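You operate a simulated robot arm through the tools that you are given. There is no shell and no other tool. Be economical: measure what you need, move in short steps, check, and stop when the job is done.

The job below is to be done with a simulated two-armed robot. You get a single attempt, and the scene is never put back.

Task
Pick up the tea flask with one hand, pass it to the other hand and put it on the front end of the big table. Set down upright: tea flask.

Only the result counts: the job must be done as asked and must still hold three seconds after the hand-in. Knocking over, shifting, dropping, spilling or breaking anything else fails it.

Robot
Two 7-joint arms with two-finger parallel grippers on one trunk, on a base that drives. Base frame: it is fixed to the floor where the robot stands at the start and does not move with it; the origin is under the middle of the robot, x ahead of it, y to its left, z up. Readings come in m, degrees, newtons and seconds.
The left shoulder is at the start at [0.06, 0.143, 0.926], the right one opposite. With the tool pointing down near the work surface each hand reaches from about 0.32 to 0.74 m from the robot's upright axis, wherever it stands, measured 20 degrees to its own side. Places, roughly: front end of the big table [0.8, -2, 0.8]. Payload 1.57 kg a hand.
Tool frame (each hand has its own): the origin (TCP) lies between the finger pads and is the grasp point; the fingertips stand 0.03 m ahead of it; z points along the fingers, y is the line along which they close. The gripper opens to 0.11 m. The fingers are 0.024 m wide and 0.012 m thick; the gripper's body (0.048 by 0.112 m) begins 0.078 m behind the TCP.
Orientation is told as [roll, pitch, yaw] about the base's x, y, z axes, in that order, counted from this pose: with the fingers straight down and closing along the base's y, the tool's x points along the base's -x, its y along +y and its z along -z.

Tools
- The arms move only by the tool drive_tool. It takes "left_plan", "right_plan" or both (then of equal length, played together; a hand with none holds still); each is a list of rows, each a list of 7 numbers: the shift along the tool's x, y, z in units of 20 mm (1.0 is 20 mm), then the turn, a rotation vector about the tool's x, y, z in units of 4 degrees (1.0 is 4 degrees), then the closure, from 0 (fully open) to 1 (shut). In form: [[x, y, z, rx, ry, rz, grip], ...]. A call has 1 to 10 rows; each row shifts and turns the commanded pose from where the row before left it, along the tool's axes as they then stand. A call with a number of a shift or a turn outside -1 to 1 is refused whole. Rows are played at 5 a second. More than 0.05 m and 8.6 degrees between two rows, or a gripper value outside its range, and nothing of the call is played. Where a pose cannot be reached the arm comes as near as it can. A force on the tool above 40 N (or 10 N above the force at the start of the call, whichever is more), or a blocked arm, ends the call early, and 0.2 s more pass. The fingers move at their own pace (about 0.045 m/s each) and stop on an object; they squeeze with about 21 N. The grip force told is the motor's: it shows also when the fingers shut on nothing. Time passes only in rows, and 0.2 s behind the last, so rows that do not move let the fingers close. It gives the time, the measured TCP pose, the force on the tool (base axes), the opening and the grip force at its end, in the units of the frame above (readings bear some noise), with the torque about the TCP (base axes, N m) and any sound that the robot's microphone picked up.
- Cameras (640 x 400 px; columns grow to the right, rows downward): "scene" is now at [0.0504, -0.0134, 1.5402]; the picture's right is [-0.17, -0.99, 0.00], its down [-0.70, 0.12, -0.70] and it looks along [0.69, -0.12, -0.71] (base axes); focal length 286 px, centre (320, 200). "left" rides on the left gripper at [0.07, -0.016, -0.141] in its tool frame; the picture's right is [0.23, 0.97, 0.00], its down [-0.86, 0.20, -0.48] and it looks along [-0.47, 0.11, 0.88] (tool axes); focal length 222 px, centre (320, 200). "right" rides on the right gripper at [0.07, 0.016, -0.141] in its tool frame; the picture's right is [-0.23, 0.97, 0.00], its down [-0.85, -0.20, -0.48] and it looks along [-0.47, -0.11, 0.88] (tool axes); focal length 222 px, centre (320, 200). There is no depth. A picture from a camera that has moved, and an enlarged one, comes with that camera's place and axes in the base frame and with its lens.
- get_image(camera): a new picture of that camera. The clock stands still meanwhile.
- raise_lower(by): slides the trunk up (or, below 0, down) by that many m; the arms and the scene camera ride with it, the base frame stays. It gives what a move gives, with no picture.
- steer(legs): drives the robot by 1 to 6 legs, each [ahead, left, turn to the left] in m, m and degrees, along the robot's own axes; the way and the turn of a leg run together, so that a leg with both is an arc; at most 1.5 m and 180 degrees a leg. The arms and the cameras ride along, it lands a little off, and it stops where it bumps. It gives what a move gives.
- head_to(pan, tilt): turns the head with the scene camera to pan (to the left, within 86 degrees either way) and tilt (down, from -29 to 69), counted from straight ahead of the robot. It gives what a move gives.
- enlarge(camera, box): a new picture of the part [left, top, right, bottom] of that camera's present view, enlarged. The clock stands still meanwhile.
- sign_off(): hands the job in; it is judged then, once.

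Work in short steps. Places have to be worked out from the pictures, the camera data and where the tool is seen: move nearer, look again, correct. Check each grasp and each placing, and mend what went wrong. You have 120 turns and 88 pictures in all, those below and enlarged ones among them. Open the grippers and draw the arms clear of the work before you hand the job in, unless the task says otherwise; then end with one line.

The tools are called after "Emit:" as a command line: name --argument value ..., lists and objects as JSON in quotes. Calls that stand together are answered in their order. drive_tool: Moves the arms, as the interface text tells. Its arguments: {"type":"object","properties":{"left_plan":{"type":"array"},"right_plan":{"type":"array"}},"required":[]} The other tools are called the same way: raise_lower (by) slides the trunk up or down; steer (legs) drives the base; head_to (pan, tilt) turns the head that bears the scene camera; get_image (camera) takes a picture; enlarge (camera, box) takes an enlarged picture of a part of a camera's view; sign_off () hands the job in.

At the start:

```text
clock: 0.0
left_position: [0.5729, 0.1439, 1.0617]
left_tcp_rot: [0.0, -0.1, -0.1]
left_contact_force: [-0.6, -0.2, -0.9]
left_torque: [-0.02, 0.04, 0.01]
left_width: 0.1098
left_grasp_force: 0.1
right_position: [0.417, -0.3288, 1.1024]
right_tcp_rot: [0.1, 0.1, 0.0]
right_contact_force: [-0.9, 0.2, 0.9]
right_torque: [0.0, 0.0, 0.02]
right_width: 0.11
right_grasp_force: 0.1
trunk travel left (down, up): [-0.525, 0.065]
robot x, y, heading: [0.0004, 0.003, -0.1]
head pan, tilt: [-9.5, 45.5]
```

scene: 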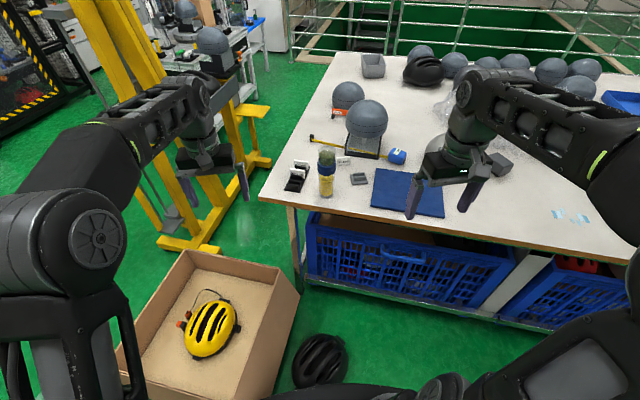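
right: 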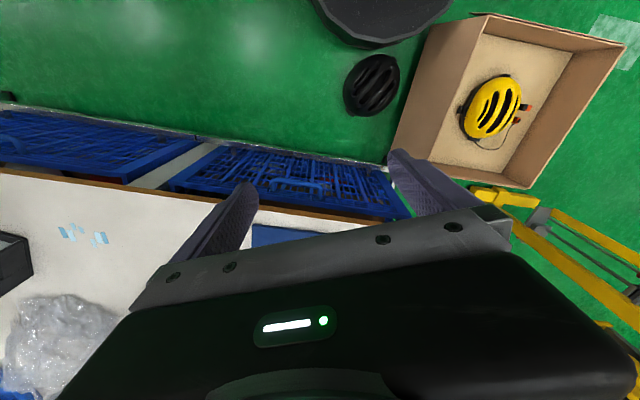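
left: 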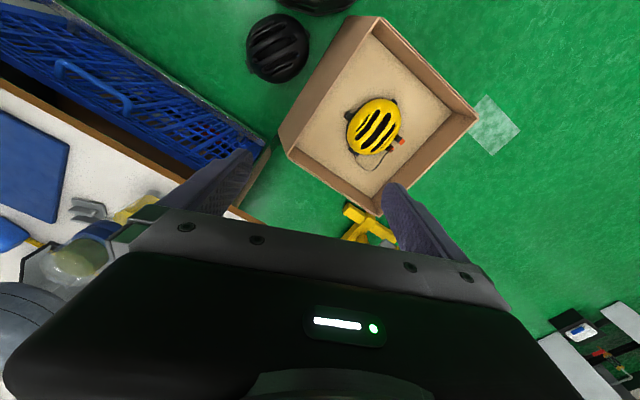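

The flask seems to be the yellow-lidded cylinder near the table's near-left corner. I'll enlarge it and look toward the table's far right end.

Emit:
enlarge --camera "scene" --box '[260, 120, 460, 245]'

Emit:
head_to --pan -60 --tilt 30

Emit:
get_image --camera "scene"

```text
3.20 times, centred on (360, 182) of scene
camera zoom: at [0.0504, -0.0134, 1.5402], right [-0.17, -0.99, 0.0], down [-0.7, 0.12, -0.7], along [0.69, -0.12, -0.71], focal length 914 px, centre (192, 256)
```

zoom: 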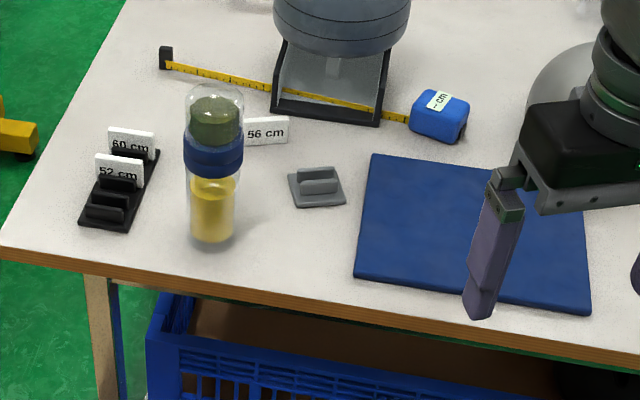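

```text
clock: 1.2
left_position: [0.5741, 0.1432, 1.0622]
left_tcp_rot: [0.0, 0.0, 0.0]
left_contact_force: [-0.6, 0.1, 0.1]
left_torque: [0.01, -0.02, 0.0]
left_width: 0.11
left_grasp_force: 0.0
right_position: [0.4191, -0.3295, 1.1025]
right_tcp_rot: [0.1, 0.1, 0.1]
right_contact_force: [0.0, -0.1, -0.3]
right_torque: [0.01, -0.01, 0.01]
right_width: 0.1101
right_grasp_force: 0.0
trunk travel left (down, up): [-0.525, 0.065]
robot x, y, heading: [-0.001, 0.0012, -0.1]
head pan, tilt: [-60.0, 30.0]
```

```text
83 pictures are left
camera scene: at [0.0159, -0.0783, 1.5635], right [-0.87, -0.5, 0.0], down [-0.25, 0.43, -0.87], along [0.43, -0.75, -0.5], focal length 286 px, centre (320, 200)
```

scene: 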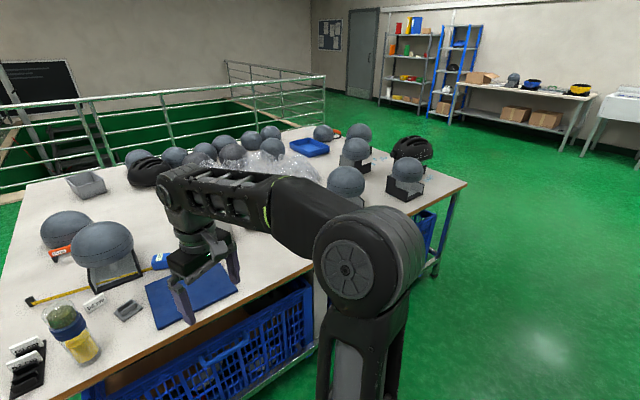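

The table is skewed about 20° to the base frame, and I judge the flask to be near (0.80, -0.17), about 0.2 m tall and 0.06 m wide. I begin by pitching the right hand forward and lining it up in y, and I aim the head at the flask.

Emit:
drive_tool --right_plan '[[0, 0.8, 0, 0, -1, 0, 0], [0, 0.8, 0, 0, -1, 0, 0], [0, 0.8, 0, 0, -1, 0, 0], [0, 0.8, 0, 0, -1, 0, 0], [0, 0.8, 0, 0, -1, 0, 0], [0, 0.8, 0, 0, -1, 0, 0], [0, 0.8, 0, 0, -1, 0, 0], [0, 0.8, 0, 0, -1, 0, 0], [0, 0.8, 0, 0, -1, 0, 0], [0, 0.8, 0, 0, -1, 0, 0]]'

Emit:
head_to --pan -12 --tilt 40

Emit:
get_image --camera "scene"

Emit:
get_image --camera "right"

```text
clock: 3.4
left_position: [0.5732, 0.1433, 1.0629]
left_tcp_rot: [0.1, 0.0, 0.0]
left_contact_force: [-0.7, 0.2, 0.1]
left_torque: [0.01, 0.0, 0.01]
left_width: 0.11
left_grasp_force: 0.0
right_position: [0.4195, -0.1685, 1.1039]
right_tcp_rot: [0.1, -40.0, 0.1]
right_contact_force: [-0.1, -0.3, 0.2]
right_torque: [-0.03, 0.06, 0.0]
right_width: 0.1099
right_grasp_force: 0.0
trunk travel left (down, up): [-0.525, 0.065]
robot x, y, heading: [-0.0022, -0.0001, 0.2]
head pan, tilt: [-60.0, 30.0]
```

```text
clock: 4.5
left_position: [0.5728, 0.144, 1.0617]
left_tcp_rot: [0.0, 0.0, 0.1]
left_contact_force: [0.1, -0.1, -0.5]
left_torque: [0.0, -0.03, -0.01]
left_width: 0.11
left_grasp_force: 0.0
right_position: [0.4191, -0.1684, 1.1027]
right_tcp_rot: [0.0, -39.9, 0.2]
right_contact_force: [0.9, -0.8, 0.0]
right_torque: [0.01, -0.01, -0.01]
right_width: 0.11
right_grasp_force: 0.1
trunk travel left (down, up): [-0.525, 0.065]
robot x, y, heading: [0.0004, 0.0028, -0.1]
head pan, tilt: [-12.0, 40.0]
```

```text
82 pictures are left
camera scene: at [0.0537, -0.0177, 1.5482], right [-0.21, -0.98, 0.0], down [-0.63, 0.13, -0.77], along [0.75, -0.16, -0.64], focal length 286 px, centre (320, 200)
```

scene: 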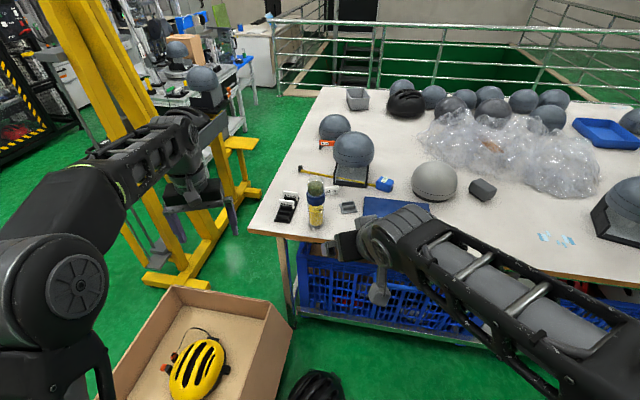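

```text
81 pictures are left
camera right: at [0.2748, -0.1535, 1.1675], right [0.17, 0.97, 0.15], down [0.35, -0.2, 0.92], along [0.92, -0.11, -0.37], focal length 222 px, centre (320, 200)
```

right: 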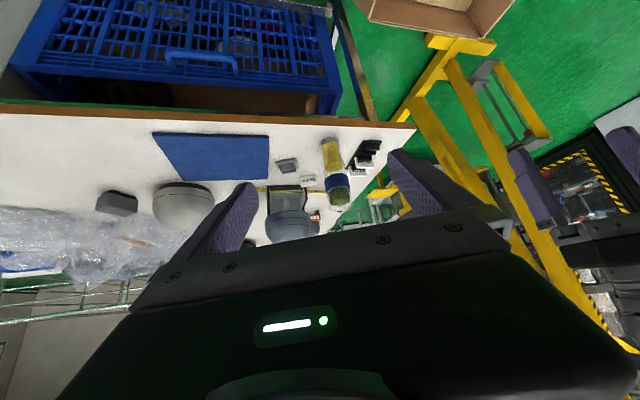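

I'll zoom both views to triangulate the flask better.

Emit:
enlarge --camera "scene" --box '[240, 150, 400, 250]'

Emit:
enlarge --camera "right" --box '[240, 100, 440, 225]'

```text
4.00 times, centred on (320, 200) of scene
camera zoom: at [0.0537, -0.0177, 1.5482], right [-0.21, -0.98, 0.0], down [-0.63, 0.13, -0.77], along [0.75, -0.16, -0.64], focal length 1143 px, centre (320, 200)
```

zoom: 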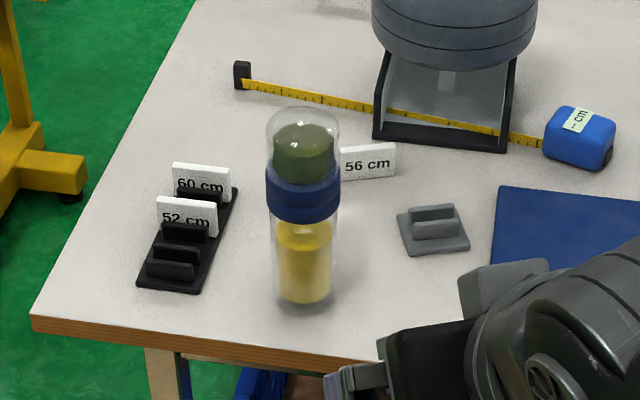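

```text
3.20 times, centred on (340, 162) of right
camera zoom: at [0.2748, -0.1535, 1.1675], right [0.17, 0.97, 0.15], down [0.35, -0.2, 0.92], along [0.92, -0.11, -0.37], focal length 711 px, centre (256, 320)
```

zoom: 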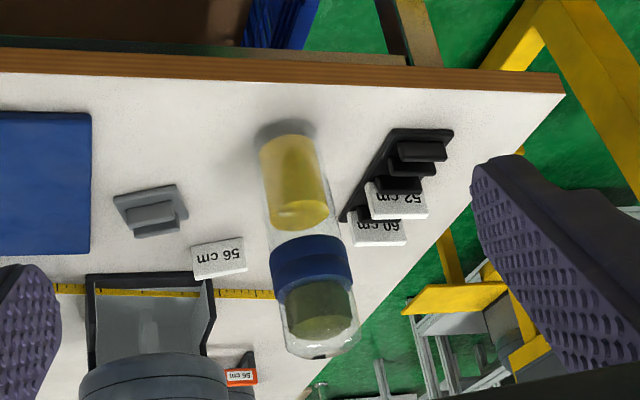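

Triangulation: flask base centre at about (0.795, -0.161, 0.796), top about 1.0, and the blue band between 0.92 and 0.967. I finish the pitch to 20° below horizontal, then move up to a stand-off point.

Emit:
drive_tool --right_plan '[[0, 0, 0, 0, -0.9375, 0, 0.1], [0, 0, 0, 0, -0.9375, 0, 0.1], [0, 0, 0, 0, -0.9375, 0, 0.1], [0, 0, 0, 0, -0.9375, 0, 0.1], [0, 0, 0, 0, -0.9375, 0, 0.1], [0, 0, 0, 0, -0.9375, 0, 0.1], [0, 0, 0, 0, -0.9375, 0, 0.1], [0, 0, 0, 0, -0.9375, 0, 0.1]]'

Emit:
drive_tool --right_plan '[[0.3, 0.035, 1, 0, 0, 0, 0.1], [0.3, 0.035, 1, 0, 0, 0, 0.1], [0.3, 0.035, 1, 0, 0, 0, 0.1], [0.3, 0.035, 1, 0, 0, 0, 0.1], [0.3, 0.035, 1, 0, 0, 0, 0.1], [0.3, 0.035, 1, 0, 0, 0, 0.1], [0.3, 0.035, 1, 0, 0, 0, 0.1], [0.3, 0.035, 1, 0, 0, 0, 0.1], [0.3, 0.035, 1, 0, 0, 0, 0.1], [0.3, 0.035, 1, 0, 0, 0, 0.1]]'

Emit:
get_image --camera "scene"

Emit:
get_image --camera "right"

```text
clock: 6.3
left_position: [0.5731, 0.1429, 1.0613]
left_tcp_rot: [0.0, 0.0, 0.0]
left_contact_force: [-0.2, 0.1, 0.7]
left_torque: [-0.03, -0.03, 0.01]
left_width: 0.1101
left_grasp_force: 0.2
right_position: [0.4746, -0.1569, 1.1597]
right_tcp_rot: [-0.1, -69.8, 0.2]
right_contact_force: [-0.3, -0.8, 0.2]
right_torque: [0.01, 0.0, -0.02]
right_width: 0.0992
right_grasp_force: 0.0
right hand out of reach, approached as far as the arm can: row 3, 4, 5, 6, 7, 8
trunk travel left (down, up): [-0.525, 0.065]
robot x, y, heading: [0.0002, -0.0002, 0.2]
head pan, tilt: [-12.0, 40.0]
```

```text
clock: 8.6
left_position: [0.5736, 0.1438, 1.0611]
left_tcp_rot: [-0.1, 0.1, -0.1]
left_contact_force: [-0.6, -0.6, -0.4]
left_torque: [0.03, 0.02, 0.05]
left_width: 0.1101
left_grasp_force: 0.1
right_position: [0.6438, -0.1504, 1.0353]
right_tcp_rot: [0.0, -70.0, 0.1]
right_contact_force: [1.1, -0.1, 0.0]
right_torque: [-0.03, 0.02, 0.01]
right_width: 0.0991
right_grasp_force: 0.1
trunk travel left (down, up): [-0.525, 0.065]
robot x, y, heading: [0.0028, -0.0023, -0.0]
head pan, tilt: [-12.0, 40.0]
```

```text
78 pictures are left
camera scene: at [0.0544, -0.0175, 1.5482], right [-0.21, -0.98, 0.0], down [-0.63, 0.13, -0.77], along [0.75, -0.16, -0.64], focal length 286 px, centre (320, 200)
```

scene: 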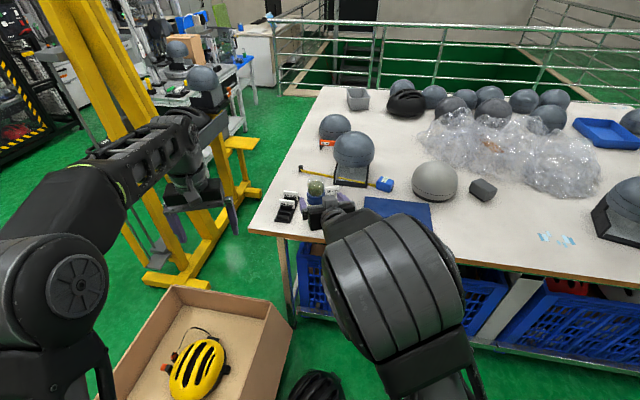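

```text
77 pictures are left
camera right: at [0.4876, -0.1347, 1.0187], right [0.08, 0.97, 0.21], down [-0.16, -0.2, 0.97], along [0.98, -0.11, 0.14], focal length 222 px, centre (320, 200)
```

right: 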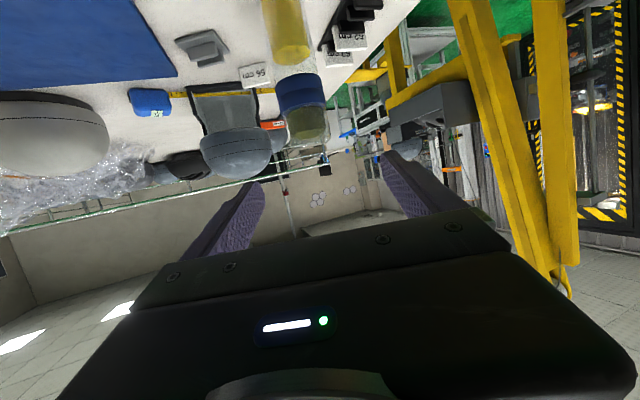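

Well aligned; now I lower to the stand-off in front of the flask.

Emit:
drive_tool --right_plan '[[0.825, -0.09, 0.39, 0, 0, 0, 0.1], [0.825, -0.09, 0.39, 0, 0, 0, 0.1], [0.825, -0.09, 0.39, 0, 0, 0, 0.1], [0.825, -0.09, 0.39, 0, 0, 0, 0.1], [0.825, -0.09, 0.39, 0, 0, 0, 0.1], [0.825, -0.09, 0.39, 0, 0, 0, 0.1]]'

Emit:
enlarge --camera "scene" --box '[240, 150, 400, 250]'

Emit:
get_image --camera "right"

Emit:
get_image --camera "left"

```text
clock: 9.9
left_position: [0.5739, 0.1436, 1.0619]
left_tcp_rot: [0.0, 0.0, 0.1]
left_contact_force: [0.1, 0.9, -0.2]
left_torque: [0.01, -0.01, -0.01]
left_width: 0.1101
left_grasp_force: 0.0
right_position: [0.6537, -0.161, 0.9261]
right_tcp_rot: [-0.1, -69.9, 0.0]
right_contact_force: [1.0, -0.2, 0.1]
right_torque: [0.0, 0.0, -0.02]
right_width: 0.0992
right_grasp_force: 0.0
trunk travel left (down, up): [-0.525, 0.065]
robot x, y, heading: [0.0001, -0.0011, -0.2]
head pan, tilt: [-12.0, 40.0]
```

```text
4.00 times, centred on (320, 200) of scene
camera zoom: at [0.0542, -0.0176, 1.5482], right [-0.21, -0.98, 0.0], down [-0.63, 0.13, -0.77], along [0.75, -0.16, -0.64], focal length 1143 px, centre (320, 200)
```

zoom: 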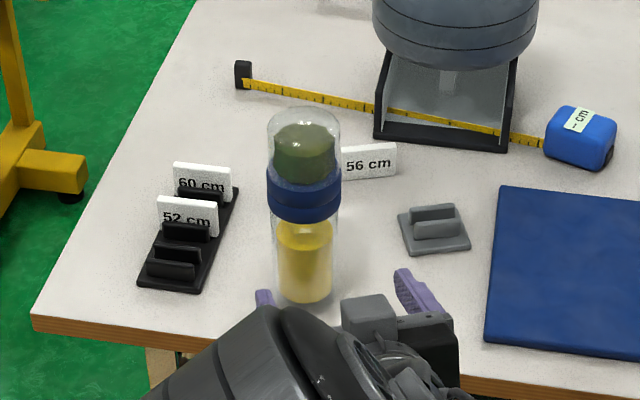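

```text
75 pictures are left
camera right: at [0.4976, -0.1456, 0.9094], right [0.08, 0.97, 0.21], down [-0.16, -0.2, 0.97], along [0.98, -0.11, 0.14], focal length 222 px, centre (320, 200)
```

right: 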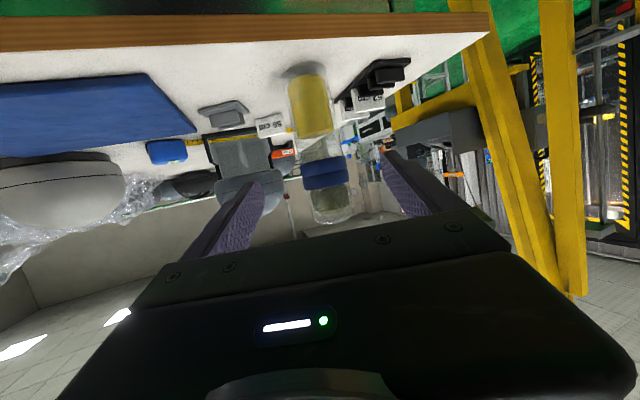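

```text
74 pictures are left
camera left: at [0.5044, 0.1275, 1.2033], right [-0.23, 0.97, 0.0], down [0.86, 0.2, 0.48], along [0.47, 0.11, -0.88], focal length 222 px, centre (320, 200)
```

left: 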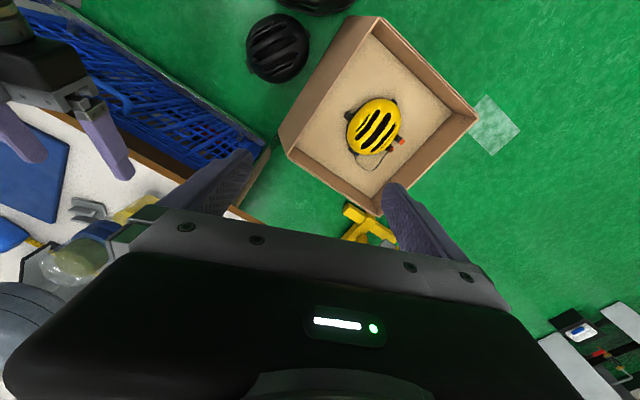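

Flask lies between the fingers' lines. Advance 0.15 m along the fingers, still open.

Emit:
drive_tool --right_plan '[[0, -0.01, 0.94, 0, 0, 0, 0.1], [0, -0.01, 0.94, 0, 0, 0, 0.1], [0, -0.01, 0.94, 0, 0, 0, 0.1], [0, -0.01, 0.94, 0, 0, 0, 0.1], [0, -0.01, 0.94, 0, 0, 0, 0.1], [0, -0.01, 0.94, 0, 0, 0, 0.1], [0, -0.01, 0.94, 0, 0, 0, 0.1], [0, -0.01, 0.94, 0, 0, 0, 0.1]]'

Emit:
enlarge --camera "scene" --box '[240, 150, 400, 250]'

Emit:
get_image --camera "right"

```text
clock: 11.8
left_position: [0.5727, 0.1447, 1.0624]
left_tcp_rot: [0.0, 0.0, 0.0]
left_contact_force: [0.4, -0.2, 0.0]
left_torque: [0.03, 0.01, -0.01]
left_width: 0.1099
left_grasp_force: 0.1
right_position: [0.7579, -0.1385, 0.9032]
right_tcp_rot: [0.0, -69.9, 0.2]
right_contact_force: [-0.6, 0.0, -0.2]
right_torque: [-0.01, -0.01, 0.03]
right_width: 0.099
right_grasp_force: 0.0
right hand out of reach, approached as far as the arm can: row 5, 6, 7, 8
trunk travel left (down, up): [-0.525, 0.065]
robot x, y, heading: [-0.0025, 0.0013, 0.2]
head pan, tilt: [-12.0, 40.0]
```

```text
4.00 times, centred on (320, 200) of scene
camera zoom: at [0.0539, -0.0176, 1.5482], right [-0.21, -0.98, 0.0], down [-0.63, 0.13, -0.77], along [0.75, -0.16, -0.64], focal length 1143 px, centre (320, 200)
```

zoom: 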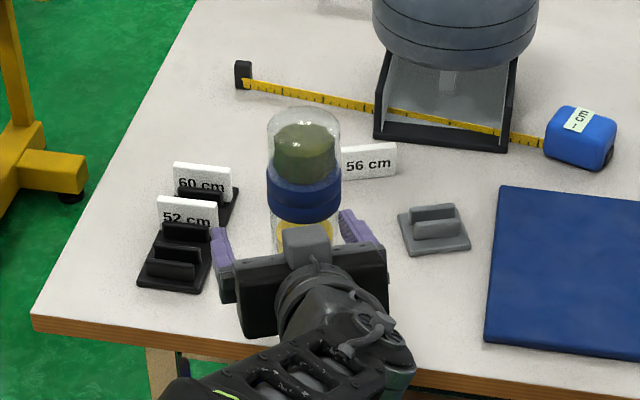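

```text
72 pictures are left
camera right: at [0.601, -0.124, 0.8879], right [0.08, 0.97, 0.21], down [-0.16, -0.2, 0.97], along [0.98, -0.11, 0.14], focal length 222 px, centre (320, 200)
```

right: 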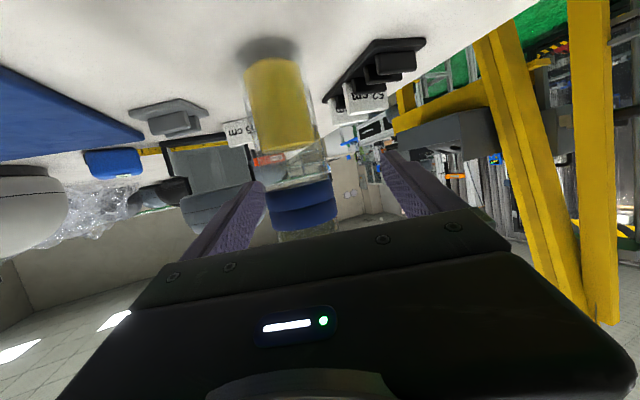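

The arm ran out of reach and drifted sideways, so I back off and look at the floor in front of the base to see whether I can drive a little closer.

Emit:
drive_tool --right_plan '[[0, 0, -1, 0, 0, 0, 0.1], [0, 0, -1, 0, 0, 0, 0.1], [0, 0, -1, 0, 0, 0, 0.1], [0, 0, -1, 0, 0, 0, 0.1], [0, 0, -1, 0, 0, 0, 0.1]]'

Emit:
head_to --pan -5 --tilt 69

Emit:
get_image --camera "scene"

```text
clock: 12.9
left_position: [0.5725, 0.1447, 1.0624]
left_tcp_rot: [0.0, -0.1, -0.1]
left_contact_force: [-0.1, 0.5, 0.5]
left_torque: [0.01, 0.0, -0.01]
left_width: 0.1101
left_grasp_force: 0.1
right_position: [0.6635, -0.1408, 0.937]
right_tcp_rot: [-0.1, -69.9, 0.1]
right_contact_force: [0.6, -0.2, -0.8]
right_torque: [-0.01, 0.02, -0.01]
right_width: 0.0987
right_grasp_force: 0.1
trunk travel left (down, up): [-0.525, 0.065]
robot x, y, heading: [0.0027, 0.0, 0.1]
head pan, tilt: [-12.0, 40.0]
```

```text
clock: 13.9
left_position: [0.5732, 0.1438, 1.0621]
left_tcp_rot: [0.1, -0.1, 0.0]
left_contact_force: [-0.4, 0.0, -0.2]
left_torque: [0.0, 0.03, 0.02]
left_width: 0.11
left_grasp_force: 0.1
right_position: [0.6625, -0.1408, 0.9371]
right_tcp_rot: [-0.2, -69.8, 0.1]
right_contact_force: [0.4, -0.6, 0.2]
right_torque: [0.01, 0.01, 0.0]
right_width: 0.0992
right_grasp_force: 0.1
trunk travel left (down, up): [-0.525, 0.065]
robot x, y, heading: [0.0004, -0.0, -0.1]
head pan, tilt: [-5.0, 68.8]
```

```text
71 pictures are left
camera scene: at [0.0265, -0.0049, 1.5121], right [-0.09, -1.0, 0.0], down [-0.93, 0.08, -0.36], along [0.36, -0.03, -0.93], focal length 286 px, centre (320, 200)
```

scene: 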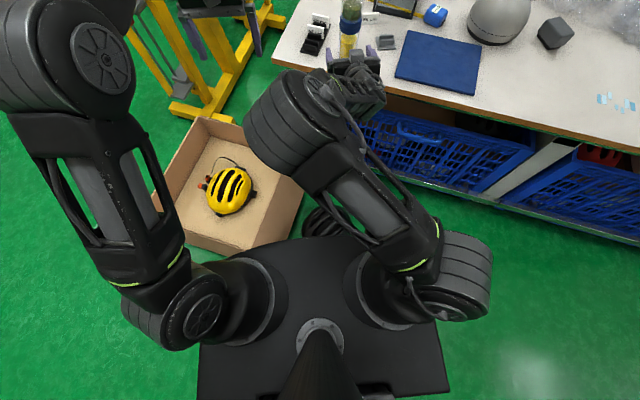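

The black helmet on the floor (x 0.32–0.57, y -0.21–0.06) is right in front of the base, so I can't drive straight on. Plan: retract the right arm, strafe right, come up to the table facing it (heading about -20°), and use the left arm for the pick.

Emit:
drive_tool --right_plan '[[-0.5, -0.5, -1, 0, 0, 0, 0], [-0.5, -0.5, -1, 0, 0, 0, 0], [-0.5, -0.5, -1, 0, 0.5, 0, 0], [-0.5, -0.5, -1, 0, 1, 0, 0], [-0.5, -0.5, -1, 0, 1, 0, 0], [-0.5, -0.5, -1, 0, 1, 0, 0], [-0.5, -0.5, -1, 0, 1, 0, 0], [-0.5, -0.5, -1, 0, 1, 0, 0], [-0.5, -0.5, -0.5, 0, 1, 0, 0], [0, -0.5, 0, 0, 1, 0, 0]]'

Emit:
steer --legs '[[0, -0.57, 0]]'

Emit:
get_image --camera "scene"

Emit:
get_image --camera "left"

```text
clock: 16.1
left_position: [0.5735, 0.1435, 1.0612]
left_tcp_rot: [0.0, 0.0, -0.1]
left_contact_force: [-0.3, 0.4, 0.4]
left_torque: [0.0, -0.01, -0.02]
left_width: 0.1102
left_grasp_force: 0.1
right_position: [0.5556, -0.2424, 1.0944]
right_tcp_rot: [-0.1, -39.9, 0.1]
right_contact_force: [0.2, -0.2, 0.5]
right_torque: [0.0, -0.02, 0.01]
right_width: 0.1099
right_grasp_force: 0.1
trunk travel left (down, up): [-0.525, 0.065]
robot x, y, heading: [-0.0004, 0.0007, 0.2]
head pan, tilt: [-5.0, 68.8]
```

```text
clock: 19.4
left_position: [0.5744, -0.4273, 1.0621]
left_tcp_rot: [0.0, 0.0, 0.6]
left_contact_force: [0.2, -0.2, 0.5]
left_torque: [0.02, 0.0, 0.04]
left_width: 0.1101
left_grasp_force: 0.1
right_position: [0.5603, -0.8149, 1.0925]
right_tcp_rot: [0.0, -40.0, 0.6]
right_contact_force: [0.4, -0.7, -1.2]
right_torque: [0.02, 0.0, 0.01]
right_width: 0.11
right_grasp_force: 0.1
trunk travel left (down, up): [-0.525, 0.065]
robot x, y, heading: [0.0046, -0.5764, 0.5]
head pan, tilt: [-5.0, 68.8]
```

```text
70 pictures are left
camera scene: at [0.0293, -0.5833, 1.5121], right [-0.08, -1.0, 0.0], down [-0.93, 0.07, -0.36], along [0.36, -0.03, -0.93], focal length 286 px, centre (320, 200)
```

scene: 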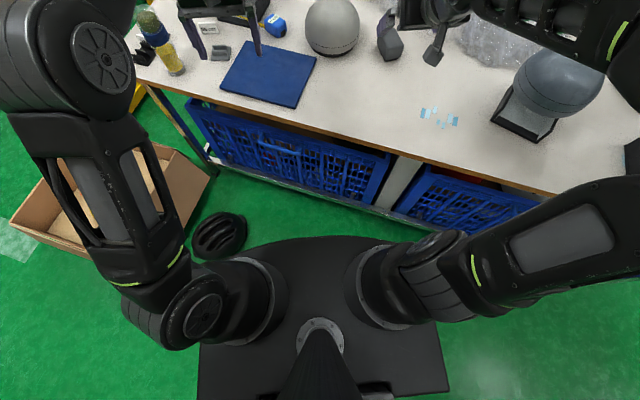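

```text
69 pictures are left
camera left: at [0.5057, -0.4461, 1.2035], right [-0.24, 0.97, 0.0], down [0.85, 0.21, 0.48], along [0.46, 0.11, -0.88], focal length 222 px, centre (320, 200)
```

left: 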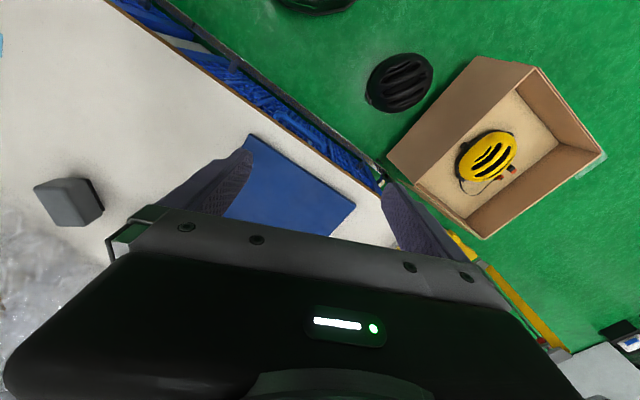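

The base is a wide D shape (front at about 0.30). I pull both hands up and back, then turn to face the table and close in by about 0.1 m while clearing the helmet.

Emit:
drive_tool --left_plan '[[0.5, 0, -0.57, 0, 0, 0, 0], [0.5, 0, -0.57, 0, 0, 0, 0], [0.5, 0, -0.57, 0, 0, 0, 0], [0.5, 0, -0.57, 0, 0, 0, 0], [0.5, 0, -0.57, 0, 0, 0, 0], [0.5, 0, -0.57, 0, 0, 0, 0], [0.5, 0, -0.57, 0, 0, 0, 0]]' --right_plan '[[0.44, 0, -0.93, 0, 0, 0, 0], [0.44, 0, -0.93, 0, 0, 0, 0], [0.44, 0, -0.93, 0, 0, 0, 0], [0.44, 0, -0.93, 0, 0, 0, 0], [0.44, 0, -0.93, 0, 0, 0, 0], [0.44, 0, -0.93, 0, 0, 0, 0], [0.44, 0, -0.93, 0, 0, 0, 0]]'

Emit:
steer --legs '[[0, 0, -21]]'

Emit:
get_image --camera "scene"

```text
clock: 21.0
left_position: [0.559, -0.4294, 1.0809]
left_tcp_rot: [0.1, -0.2, 0.7]
left_contact_force: [1.3, 0.2, -0.1]
left_torque: [0.01, 0.01, 0.05]
left_width: 0.11
left_grasp_force: 0.0
left hand out of reach, approached as far as the arm can: row 2, 3, 4, 5, 6, 7
right_position: [0.4302, -0.8146, 1.1535]
right_tcp_rot: [0.0, -40.0, 0.6]
right_contact_force: [-0.1, 0.3, -0.1]
right_torque: [0.02, -0.07, -0.01]
right_width: 0.1099
right_grasp_force: 0.1
trunk travel left (down, up): [-0.525, 0.065]
robot x, y, heading: [0.0026, -0.5787, 0.5]
head pan, tilt: [-5.0, 68.8]
```

```text
clock: 22.5
left_position: [0.5768, -0.6334, 1.0805]
left_tcp_rot: [-0.1, -0.2, -19.9]
left_contact_force: [-1.0, 0.3, 0.7]
left_torque: [-0.01, 0.01, 0.0]
left_width: 0.1098
left_grasp_force: 0.1
right_position: [0.3198, -0.9505, 1.1533]
right_tcp_rot: [0.0, -40.0, -20.0]
right_contact_force: [0.3, 0.4, 0.4]
right_torque: [0.0, -0.05, -0.06]
right_width: 0.1099
right_grasp_force: 0.0
trunk travel left (down, up): [-0.525, 0.065]
robot x, y, heading: [0.0043, -0.5787, -19.8]
head pan, tilt: [-5.0, 68.8]
```

```text
68 pictures are left
camera scene: at [0.0258, -0.5915, 1.5121], right [-0.42, -0.91, 0.0], down [-0.85, 0.39, -0.36], along [0.33, -0.15, -0.93], focal length 286 px, centre (320, 200)
```

scene: 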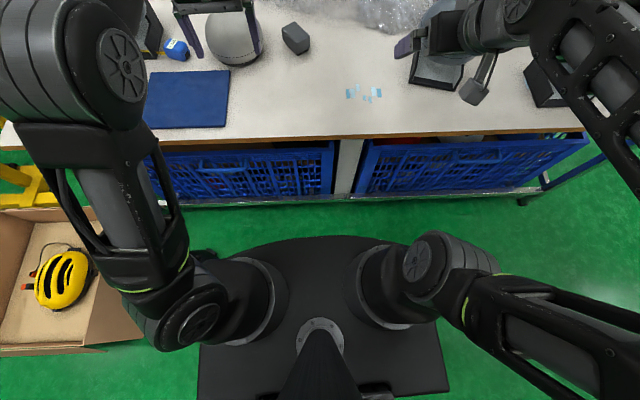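

Table edge is about 0.48 m ahead of the robot and crates are set back farther. I tuck the right hand and raise the trunk, then drive 0.15 ahead and 0.06 left.

Emit:
drive_tool --right_plan '[[0.57, 0.6, -0.88, 0, 0, 0, 0], [0.57, 0.6, -0.88, 0, 0, 0, 0], [0.57, 0.6, -0.88, 0, 0, 0, 0], [0.57, 0.6, -0.88, 0, 0, 0, 0], [0.57, 0.6, -0.88, 0, 0, 0, 0]]'

Emit:
raise_lower --by 0.06

Emit:
steer --legs '[[0.15, 0.06, 0]]'

Emit:
head_to --pan 48 --tilt 45

Emit:
get_image --camera "scene"

```text
clock: 23.7
left_position: [0.577, -0.6329, 1.0804]
left_tcp_rot: [0.0, -0.1, -19.8]
left_contact_force: [-0.6, -0.8, -1.1]
left_torque: [0.02, -0.04, 0.01]
left_width: 0.1101
left_grasp_force: 0.1
right_position: [0.2453, -0.8595, 1.1842]
right_tcp_rot: [-0.1, -39.9, -19.9]
right_contact_force: [0.3, 0.7, 0.0]
right_torque: [0.02, -0.03, -0.03]
right_width: 0.1102
right_grasp_force: 0.1
trunk travel left (down, up): [-0.525, 0.065]
robot x, y, heading: [0.0056, -0.5798, -19.9]
head pan, tilt: [-5.0, 68.8]
```

```text
clock: 24.7
left_position: [0.5764, -0.6336, 1.1393]
left_tcp_rot: [0.0, -0.1, -19.9]
left_contact_force: [-0.8, 0.5, 0.1]
left_torque: [0.0, -0.01, 0.01]
left_width: 0.1101
left_grasp_force: 0.1
right_position: [0.2454, -0.8594, 1.2443]
right_tcp_rot: [0.0, -39.9, -19.9]
right_contact_force: [0.0, 0.5, 0.2]
right_torque: [-0.05, -0.01, 0.03]
right_width: 0.1102
right_grasp_force: 0.0
trunk travel left (down, up): [-0.585, 0.005]
robot x, y, heading: [0.0042, -0.5806, -20.0]
head pan, tilt: [-5.0, 68.8]
```

```text
clock: 26.1
left_position: [0.7372, -0.626, 1.1397]
left_tcp_rot: [0.0, -0.1, -19.9]
left_contact_force: [0.6, 0.3, 0.3]
left_torque: [-0.04, 0.03, -0.02]
left_width: 0.11
left_grasp_force: 0.0
right_position: [0.4067, -0.8521, 1.2438]
right_tcp_rot: [-0.1, -39.9, -19.7]
right_contact_force: [0.5, -0.8, -0.5]
right_torque: [0.03, 0.04, 0.01]
right_width: 0.11
right_grasp_force: 0.0
trunk travel left (down, up): [-0.585, 0.005]
robot x, y, heading: [0.1622, -0.5753, -19.9]
head pan, tilt: [-5.0, 68.8]
```

```text
clock: 27.3
left_position: [0.7367, -0.6262, 1.1402]
left_tcp_rot: [0.0, -0.2, -19.9]
left_contact_force: [1.0, -0.4, -0.7]
left_torque: [-0.01, 0.0, 0.0]
left_width: 0.1102
left_grasp_force: 0.1
right_position: [0.4059, -0.8528, 1.2437]
right_tcp_rot: [0.1, -40.1, -19.8]
right_contact_force: [-0.1, -0.3, 0.5]
right_torque: [-0.01, -0.01, -0.01]
right_width: 0.1099
right_grasp_force: 0.1
trunk travel left (down, up): [-0.585, 0.005]
robot x, y, heading: [0.1618, -0.5725, -20.0]
head pan, tilt: [48.0, 45.0]
```

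```text
67 pictures are left
camera scene: at [0.2065, -0.5232, 1.6009], right [0.47, -0.88, 0.0], down [-0.62, -0.33, -0.71], along [0.62, 0.33, -0.71], focal length 286 px, centre (320, 200)
```

scene: 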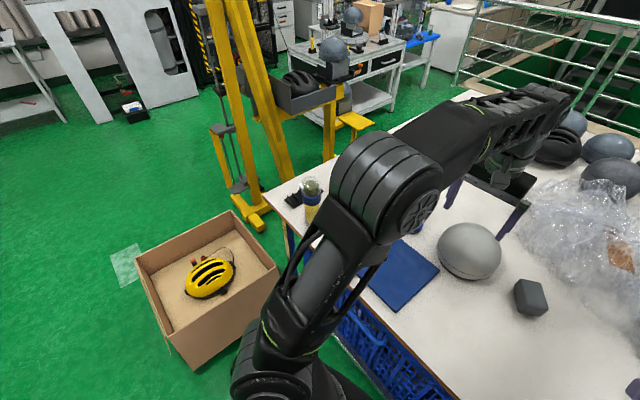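

In place; left shoulder is now ~0.61 m from the flask. I move the left hand left (still high) toward the stand-off side of the flask.

Emit:
drive_tool --left_plan '[[0.6, 0.95, 0, 0, 0, 0, 0], [0.6, 0.95, 0, 0, 0, 0, 0], [0.6, 0.95, 0, 0, 0, 0, 0], [0.6, 0.95, 0, 0, 0, 0, 0], [0.6, 0.95, 0, 0, 0, 0, 0], [0.6, 0.95, 0, 0, 0, 0, 0], [0.6, 0.95, 0, 0, 0, 0, 0], [0.6, 0.95, 0, 0, 0, 0, 0], [0.6, 0.95, 0, 0, 0, 0, 0], [0.6, 0.95, 0, 0, 0, 0, 0]]'

Emit:
drive_tool --left_plan '[[0, 0, 0, 0, 0, -1, 0], [0, 0, 0, 0, 0, -1, 0], [0, 0, 0, 0, 0, -1, 0], [0, 0, 0, 0, 0, -1, 0], [0, 0, 0, 0, 0, -1, 0], [0, 0, 0, 0, 0, -1, 0], [0, 0, 0, 0, 0, -1, 0], [0, 0, 0, 0, 0, -1, 0], [0, 0, 0, 0, 0, -1, 0], [0, 0, 0, 0, 0, -1, 0]]'

```text
clock: 29.5
left_position: [0.6873, -0.4066, 1.1416]
left_tcp_rot: [0.0, -0.2, -19.8]
left_contact_force: [-0.2, 0.5, -0.6]
left_torque: [0.01, 0.0, 0.02]
left_width: 0.1099
left_grasp_force: 0.1
right_position: [0.4058, -0.8523, 1.2436]
right_tcp_rot: [-0.1, -39.9, -19.7]
right_contact_force: [0.4, 0.4, 0.1]
right_torque: [-0.01, 0.03, 0.02]
right_width: 0.1101
right_grasp_force: 0.0
trunk travel left (down, up): [-0.585, 0.005]
robot x, y, heading: [0.1627, -0.5728, -19.9]
head pan, tilt: [48.0, 45.0]
```

```text
clock: 31.7
left_position: [0.6875, -0.407, 1.1385]
left_tcp_rot: [-0.1, 0.0, 20.2]
left_contact_force: [-0.6, -0.1, 0.2]
left_torque: [0.02, 0.02, -0.01]
left_width: 0.1102
left_grasp_force: 0.0
right_position: [0.4058, -0.8523, 1.2439]
right_tcp_rot: [0.0, -40.0, -19.7]
right_contact_force: [-0.9, 0.2, -0.2]
right_torque: [-0.01, 0.0, -0.01]
right_width: 0.11
right_grasp_force: 0.0
trunk travel left (down, up): [-0.585, 0.005]
robot x, y, heading: [0.1617, -0.5716, -19.8]
head pan, tilt: [48.0, 45.0]
```

Now pitch the left hand up to 30° below horizontal while shifting toward the flask.

Emit:
drive_tool --left_plan '[[0, 0.8, 0, 0, -1, 0, 0], [0, 0.8, 0, 0, -1, 0, 0], [0, 0.8, 0, 0, -1, 0, 0], [0, 0.8, 0, 0, -1, 0, 0], [0, 0.8, 0, 0, -1, 0, 0], [0, 0.8, 0, 0, -1, 0, 0], [0, 0.8, 0, 0, -1, 0, 0], [0, 0.8, 0, 0, -1, 0, 0], [0, 0.8, 0, 0, -1, 0, 0], [0, 0.8, 0, 0, -1, 0, 0]]'

Emit:
drive_tool --left_plan '[[0, 0, 0, 0, -1, 0, 0], [0, 0, 0, 0, -1, 0, 0], [0, 0, 0, 0, -1, 0, 0], [0, 0, 0, 0, -1, 0, 0], [0, 0, 0, 0, -1, 0, 0]]'

Emit:
get_image --camera "left"

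Emit:
get_image --camera "scene"

```text
clock: 33.9
left_position: [0.6333, -0.2564, 1.1393]
left_tcp_rot: [-0.2, -40.1, 20.2]
left_contact_force: [0.7, -0.3, -0.4]
left_torque: [-0.02, 0.0, -0.03]
left_width: 0.1098
left_grasp_force: 0.1
right_position: [0.4058, -0.8544, 1.2455]
right_tcp_rot: [0.0, -40.0, -19.7]
right_contact_force: [0.7, 0.1, -0.1]
right_torque: [-0.03, 0.01, -0.02]
right_width: 0.1099
right_grasp_force: 0.1
trunk travel left (down, up): [-0.585, 0.005]
robot x, y, heading: [0.1635, -0.5724, -19.9]
head pan, tilt: [48.0, 45.0]
```

```text
clock: 35.1
left_position: [0.6623, -0.2392, 1.1716]
left_tcp_rot: [-0.2, -59.9, 20.9]
left_contact_force: [0.0, -0.3, 0.1]
left_torque: [-0.01, 0.0, 0.02]
left_width: 0.1099
left_grasp_force: 0.0
left hand out of reach, approached as far as the arm can: row 3, 4, 5
right_position: [0.4054, -0.8546, 1.2431]
right_tcp_rot: [0.0, -39.8, -19.8]
right_contact_force: [0.7, -0.6, -0.4]
right_torque: [-0.01, -0.01, -0.02]
right_width: 0.11
right_grasp_force: 0.1
trunk travel left (down, up): [-0.585, 0.005]
robot x, y, heading: [0.1614, -0.572, -20.0]
head pan, tilt: [48.0, 45.0]
```

```text
66 pictures are left
camera left: at [0.5211, -0.3109, 1.1821], right [-0.45, 0.87, -0.2], down [-0.06, 0.19, 0.98], along [0.89, 0.45, -0.04], focal length 222 px, centre (320, 200)
```

left: 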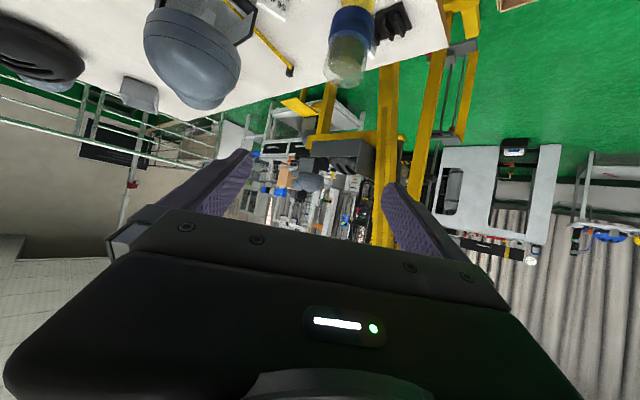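

```text
65 pictures are left
camera scene: at [0.2068, -0.5242, 1.601], right [0.47, -0.88, 0.0], down [-0.62, -0.33, -0.71], along [0.62, 0.33, -0.71], focal length 286 px, centre (320, 200)
```

scene: 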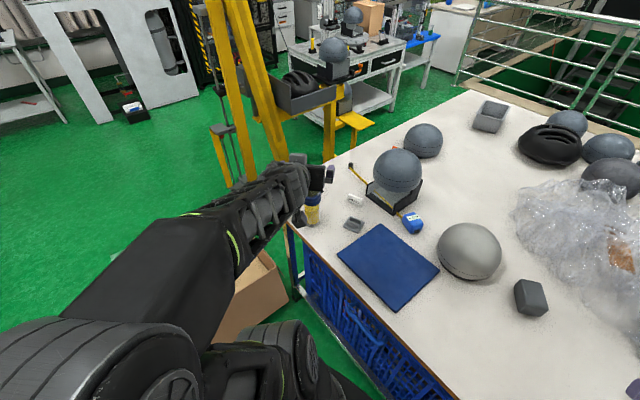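

Now lower to the stand-off 0.15 m before the flask.

Emit:
drive_tool --left_plan '[[0.906, 0.118, 0.65, 0, 0, 0, 0.1], [0.906, 0.118, 0.65, 0, 0, 0, 0.1], [0.906, 0.118, 0.65, 0, 0, 0, 0.1], [0.906, 0.118, 0.65, 0, 0, 0, 0.1], [0.906, 0.118, 0.65, 0, 0, 0, 0.1], [0.906, 0.118, 0.65, 0, 0, 0, 0.1], [0.906, 0.118, 0.65, 0, 0, 0, 0.1], [0.906, 0.118, 0.65, 0, 0, 0, 0.1], [0.906, 0.118, 0.65, 0, 0, 0, 0.1], [0.906, 0.118, 0.65, 0, 0, 0, 0.1]]'

Emit:
get_image --camera "left"

Emit:
enlarge --camera "scene" --box '[240, 150, 400, 250]'

```text
clock: 37.3
left_position: [0.7049, -0.193, 0.968]
left_tcp_rot: [-0.3, -60.1, 20.5]
left_contact_force: [1.1, 0.2, -0.6]
left_torque: [0.02, 0.02, 0.01]
left_width: 0.099
left_grasp_force: 0.1
left hand out of reach, approached as far as the arm can: row 1, 2, 3, 4, 5, 6
right_position: [0.4063, -0.8529, 1.2432]
right_tcp_rot: [-0.2, -40.0, -19.7]
right_contact_force: [-0.6, 0.5, 0.2]
right_torque: [-0.01, 0.0, 0.05]
right_width: 0.1099
right_grasp_force: 0.0
trunk travel left (down, up): [-0.585, 0.005]
robot x, y, heading: [0.1637, -0.5693, -20.0]
head pan, tilt: [48.0, 45.0]
```

```text
64 pictures are left
camera left: at [0.5641, -0.2631, 0.9781], right [-0.44, 0.87, -0.2], down [-0.06, 0.19, 0.98], along [0.89, 0.45, -0.03], focal length 222 px, centre (320, 200)
```

left: 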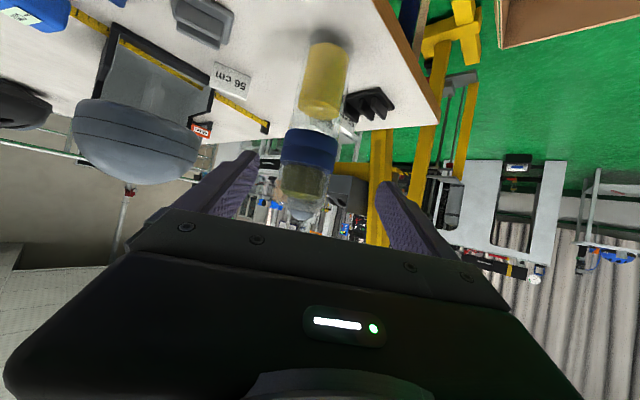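

```text
4.00 times, centred on (320, 200) of scene
camera zoom: at [0.2071, -0.5229, 1.6009], right [0.47, -0.88, 0.0], down [-0.62, -0.33, -0.71], along [0.62, 0.33, -0.71], focal length 1143 px, centre (320, 200)
```

zoom: 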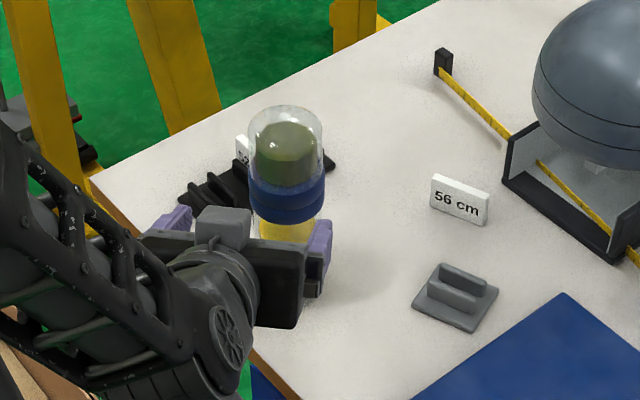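

Hand is 0.1 m from the flask and centred; go down ~0.04, then check before advancing.

Emit:
drive_tool --left_plan '[[0.82, -0.05, 0.47, 0, 0, 0, 0.1], [0.82, -0.05, 0.47, 0, 0, 0, 0.1]]'

Emit:
get_image --camera "left"

```text
clock: 37.9
left_position: [0.7042, -0.1957, 0.9285]
left_tcp_rot: [-0.2, -60.0, 20.4]
left_contact_force: [-0.2, -0.2, -1.2]
left_torque: [0.02, 0.0, -0.01]
left_width: 0.0988
left_grasp_force: 0.0
right_position: [0.4054, -0.8525, 1.2436]
right_tcp_rot: [0.1, -40.0, -19.7]
right_contact_force: [-1.1, 0.5, -0.7]
right_torque: [0.01, -0.01, -0.01]
right_width: 0.11
right_grasp_force: 0.1
trunk travel left (down, up): [-0.585, 0.005]
robot x, y, heading: [0.1658, -0.5724, -19.8]
head pan, tilt: [48.0, 45.0]
```

```text
62 pictures are left
camera left: at [0.5634, -0.2657, 0.9384], right [-0.44, 0.87, -0.2], down [-0.06, 0.19, 0.98], along [0.89, 0.45, -0.03], focal length 222 px, centre (320, 200)
```

left: 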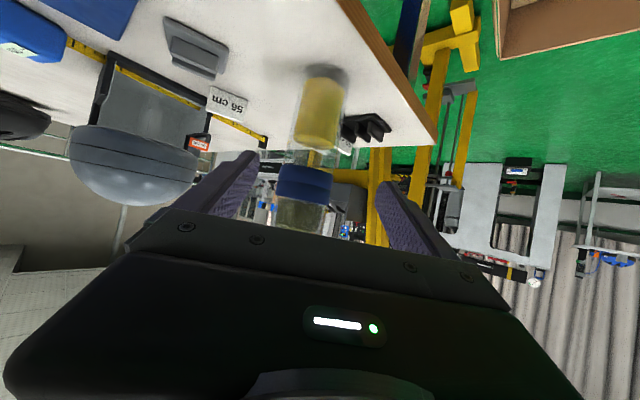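

Centred within a few mm. Advance 0.108 m along the fingers, which ends at z≈0.875 on the flask axis.

Emit:
drive_tool --left_plan '[[0, -0.02, 0.9, 0, 0, 0, 0.1], [0, -0.02, 0.9, 0, 0, 0, 0.1], [0, -0.02, 0.9, 0, 0, 0, 0.1], [0, -0.02, 0.9, 0, 0, 0, 0.1], [0, -0.02, 0.9, 0, 0, 0, 0.1], [0, -0.02, 0.9, 0, 0, 0, 0.1]]'

Emit:
get_image --camera "left"

Emit:
enlarge --camera "scene" --box '[240, 150, 400, 250]'

```text
clock: 39.3
left_position: [0.7958, -0.1637, 0.8763]
left_tcp_rot: [-0.1, -60.0, 20.4]
left_contact_force: [-0.7, -0.5, 1.3]
left_torque: [0.0, 0.0, 0.01]
left_width: 0.099
left_grasp_force: 0.1
right_position: [0.4056, -0.8525, 1.2441]
right_tcp_rot: [-0.1, -40.0, -19.7]
right_contact_force: [-0.1, -0.3, 0.3]
right_torque: [0.02, 0.05, 0.02]
right_width: 0.1103
right_grasp_force: 0.1
trunk travel left (down, up): [-0.585, 0.005]
robot x, y, heading: [0.1634, -0.5722, -19.8]
head pan, tilt: [48.0, 45.0]
```

```text
61 pictures are left
camera left: at [0.6534, -0.2332, 0.8861], right [-0.44, 0.87, -0.2], down [-0.06, 0.19, 0.98], along [0.89, 0.45, -0.03], focal length 222 px, centre (320, 200)
```

left: 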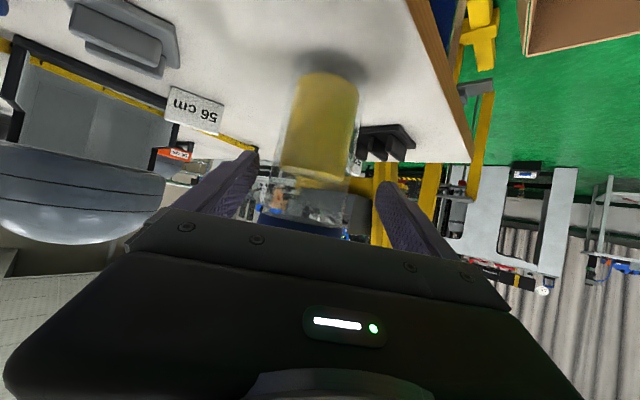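

```text
4.00 times, centred on (320, 200) of scene
camera zoom: at [0.2068, -0.523, 1.601], right [0.47, -0.88, 0.0], down [-0.62, -0.33, -0.71], along [0.62, 0.33, -0.71], focal length 1143 px, centre (320, 200)
```

zoom: 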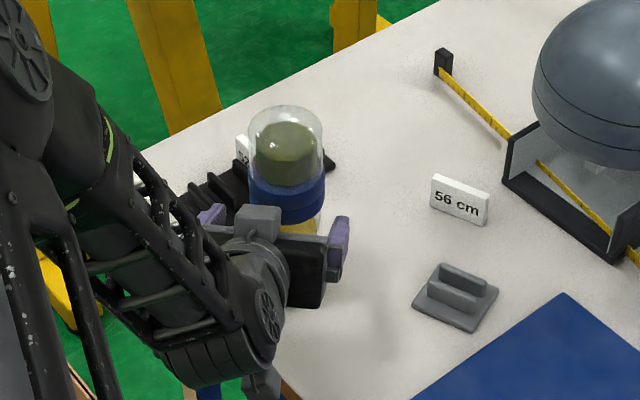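

Flask is between the fingers; close the gripper.

Emit:
drive_tool --left_plan '[[0, 0, 0, 0, 0, 0, 0.4], [0, 0, 0, 0, 0, 0, 0.7], [0, 0, 0, 0, 0, 0, 1], [0, 0, 0, 0, 0, 0, 1], [0, 0, 0, 0, 0, 0, 1], [0, 0, 0, 0, 0, 0, 1]]'

Emit:
enlarge --camera "scene" --box '[240, 150, 400, 250]'

```text
clock: 40.7
left_position: [0.7944, -0.164, 0.8759]
left_tcp_rot: [-0.2, -60.0, 20.4]
left_contact_force: [0.5, -1.6, 0.2]
left_torque: [-0.05, 0.02, -0.03]
left_width: 0.0609
left_grasp_force: 21.2
right_position: [0.4059, -0.8527, 1.2429]
right_tcp_rot: [0.0, -40.0, -19.7]
right_contact_force: [0.0, -0.2, 0.2]
right_torque: [0.02, -0.03, 0.0]
right_width: 0.1099
right_grasp_force: 0.1
trunk travel left (down, up): [-0.585, 0.005]
robot x, y, heading: [0.159, -0.5694, -19.7]
head pan, tilt: [48.0, 45.0]
```

```text
4.00 times, centred on (320, 200) of scene
camera zoom: at [0.2065, -0.5233, 1.601], right [0.47, -0.88, 0.0], down [-0.62, -0.33, -0.71], along [0.62, 0.33, -0.71], focal length 1143 px, centre (320, 200)
```

zoom: 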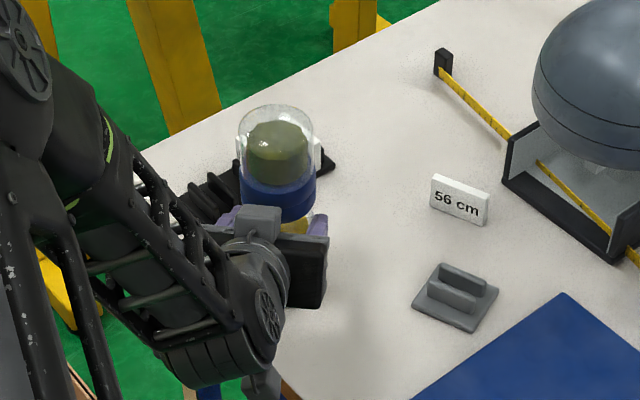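

Gripped (0.061 m wide, 21 N). Lift straight up 0.1 m.

Emit:
drive_tool --left_plan '[[-0.433, 0, -0.25, 0, 0, 0, 1], [-0.866, 0, -0.5, 0, 0, 0, 1], [-0.866, 0, -0.5, 0, 0, 0, 1], [-0.866, 0, -0.5, 0, 0, 0, 1], [-0.866, 0, -0.5, 0, 0, 0, 1], [-0.433, 0, -0.25, 0, 0, 0, 1]]'

Emit:
get_image --camera "scene"

Emit:
get_image --camera "left"

```text
clock: 42.1
left_position: [0.7936, -0.1645, 0.9736]
left_tcp_rot: [-0.3, -60.0, 20.6]
left_contact_force: [-0.1, -0.3, -4.6]
left_torque: [-0.03, 0.11, -0.01]
left_width: 0.0609
left_grasp_force: 20.9
right_position: [0.4067, -0.8525, 1.2438]
right_tcp_rot: [0.0, -39.9, -19.7]
right_contact_force: [0.4, 0.2, 0.3]
right_torque: [0.02, 0.03, -0.03]
right_width: 0.1101
right_grasp_force: 0.1
trunk travel left (down, up): [-0.585, 0.005]
robot x, y, heading: [0.1591, -0.5703, -19.7]
head pan, tilt: [48.0, 45.0]
```

```text
58 pictures are left
camera scene: at [0.2069, -0.5228, 1.6009], right [0.47, -0.88, 0.0], down [-0.62, -0.33, -0.71], along [0.62, 0.33, -0.71], focal length 286 px, centre (320, 200)
```

scene: 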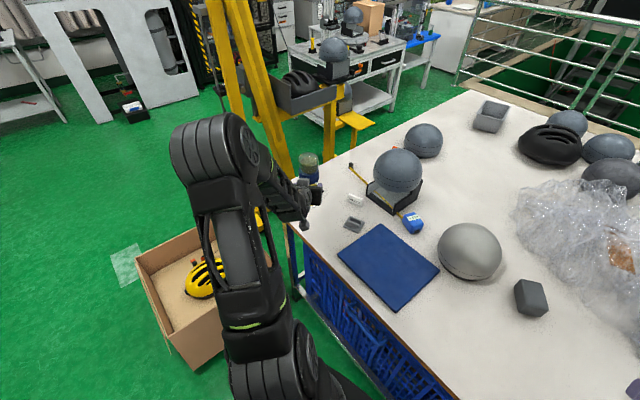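

```text
57 pictures are left
camera left: at [0.6531, -0.2345, 0.9834], right [-0.44, 0.87, -0.2], down [-0.06, 0.19, 0.98], along [0.89, 0.45, -0.04], focal length 222 px, centre (320, 200)
```

left: 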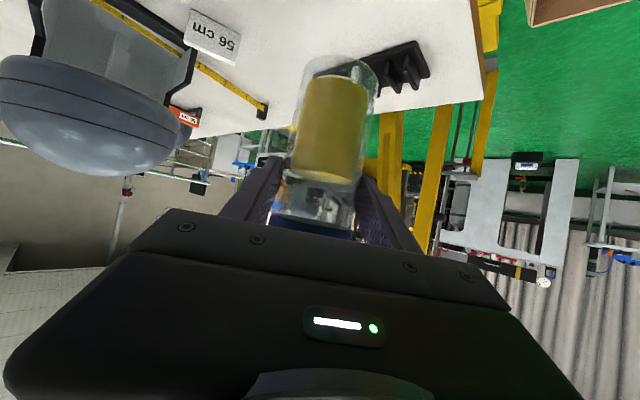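

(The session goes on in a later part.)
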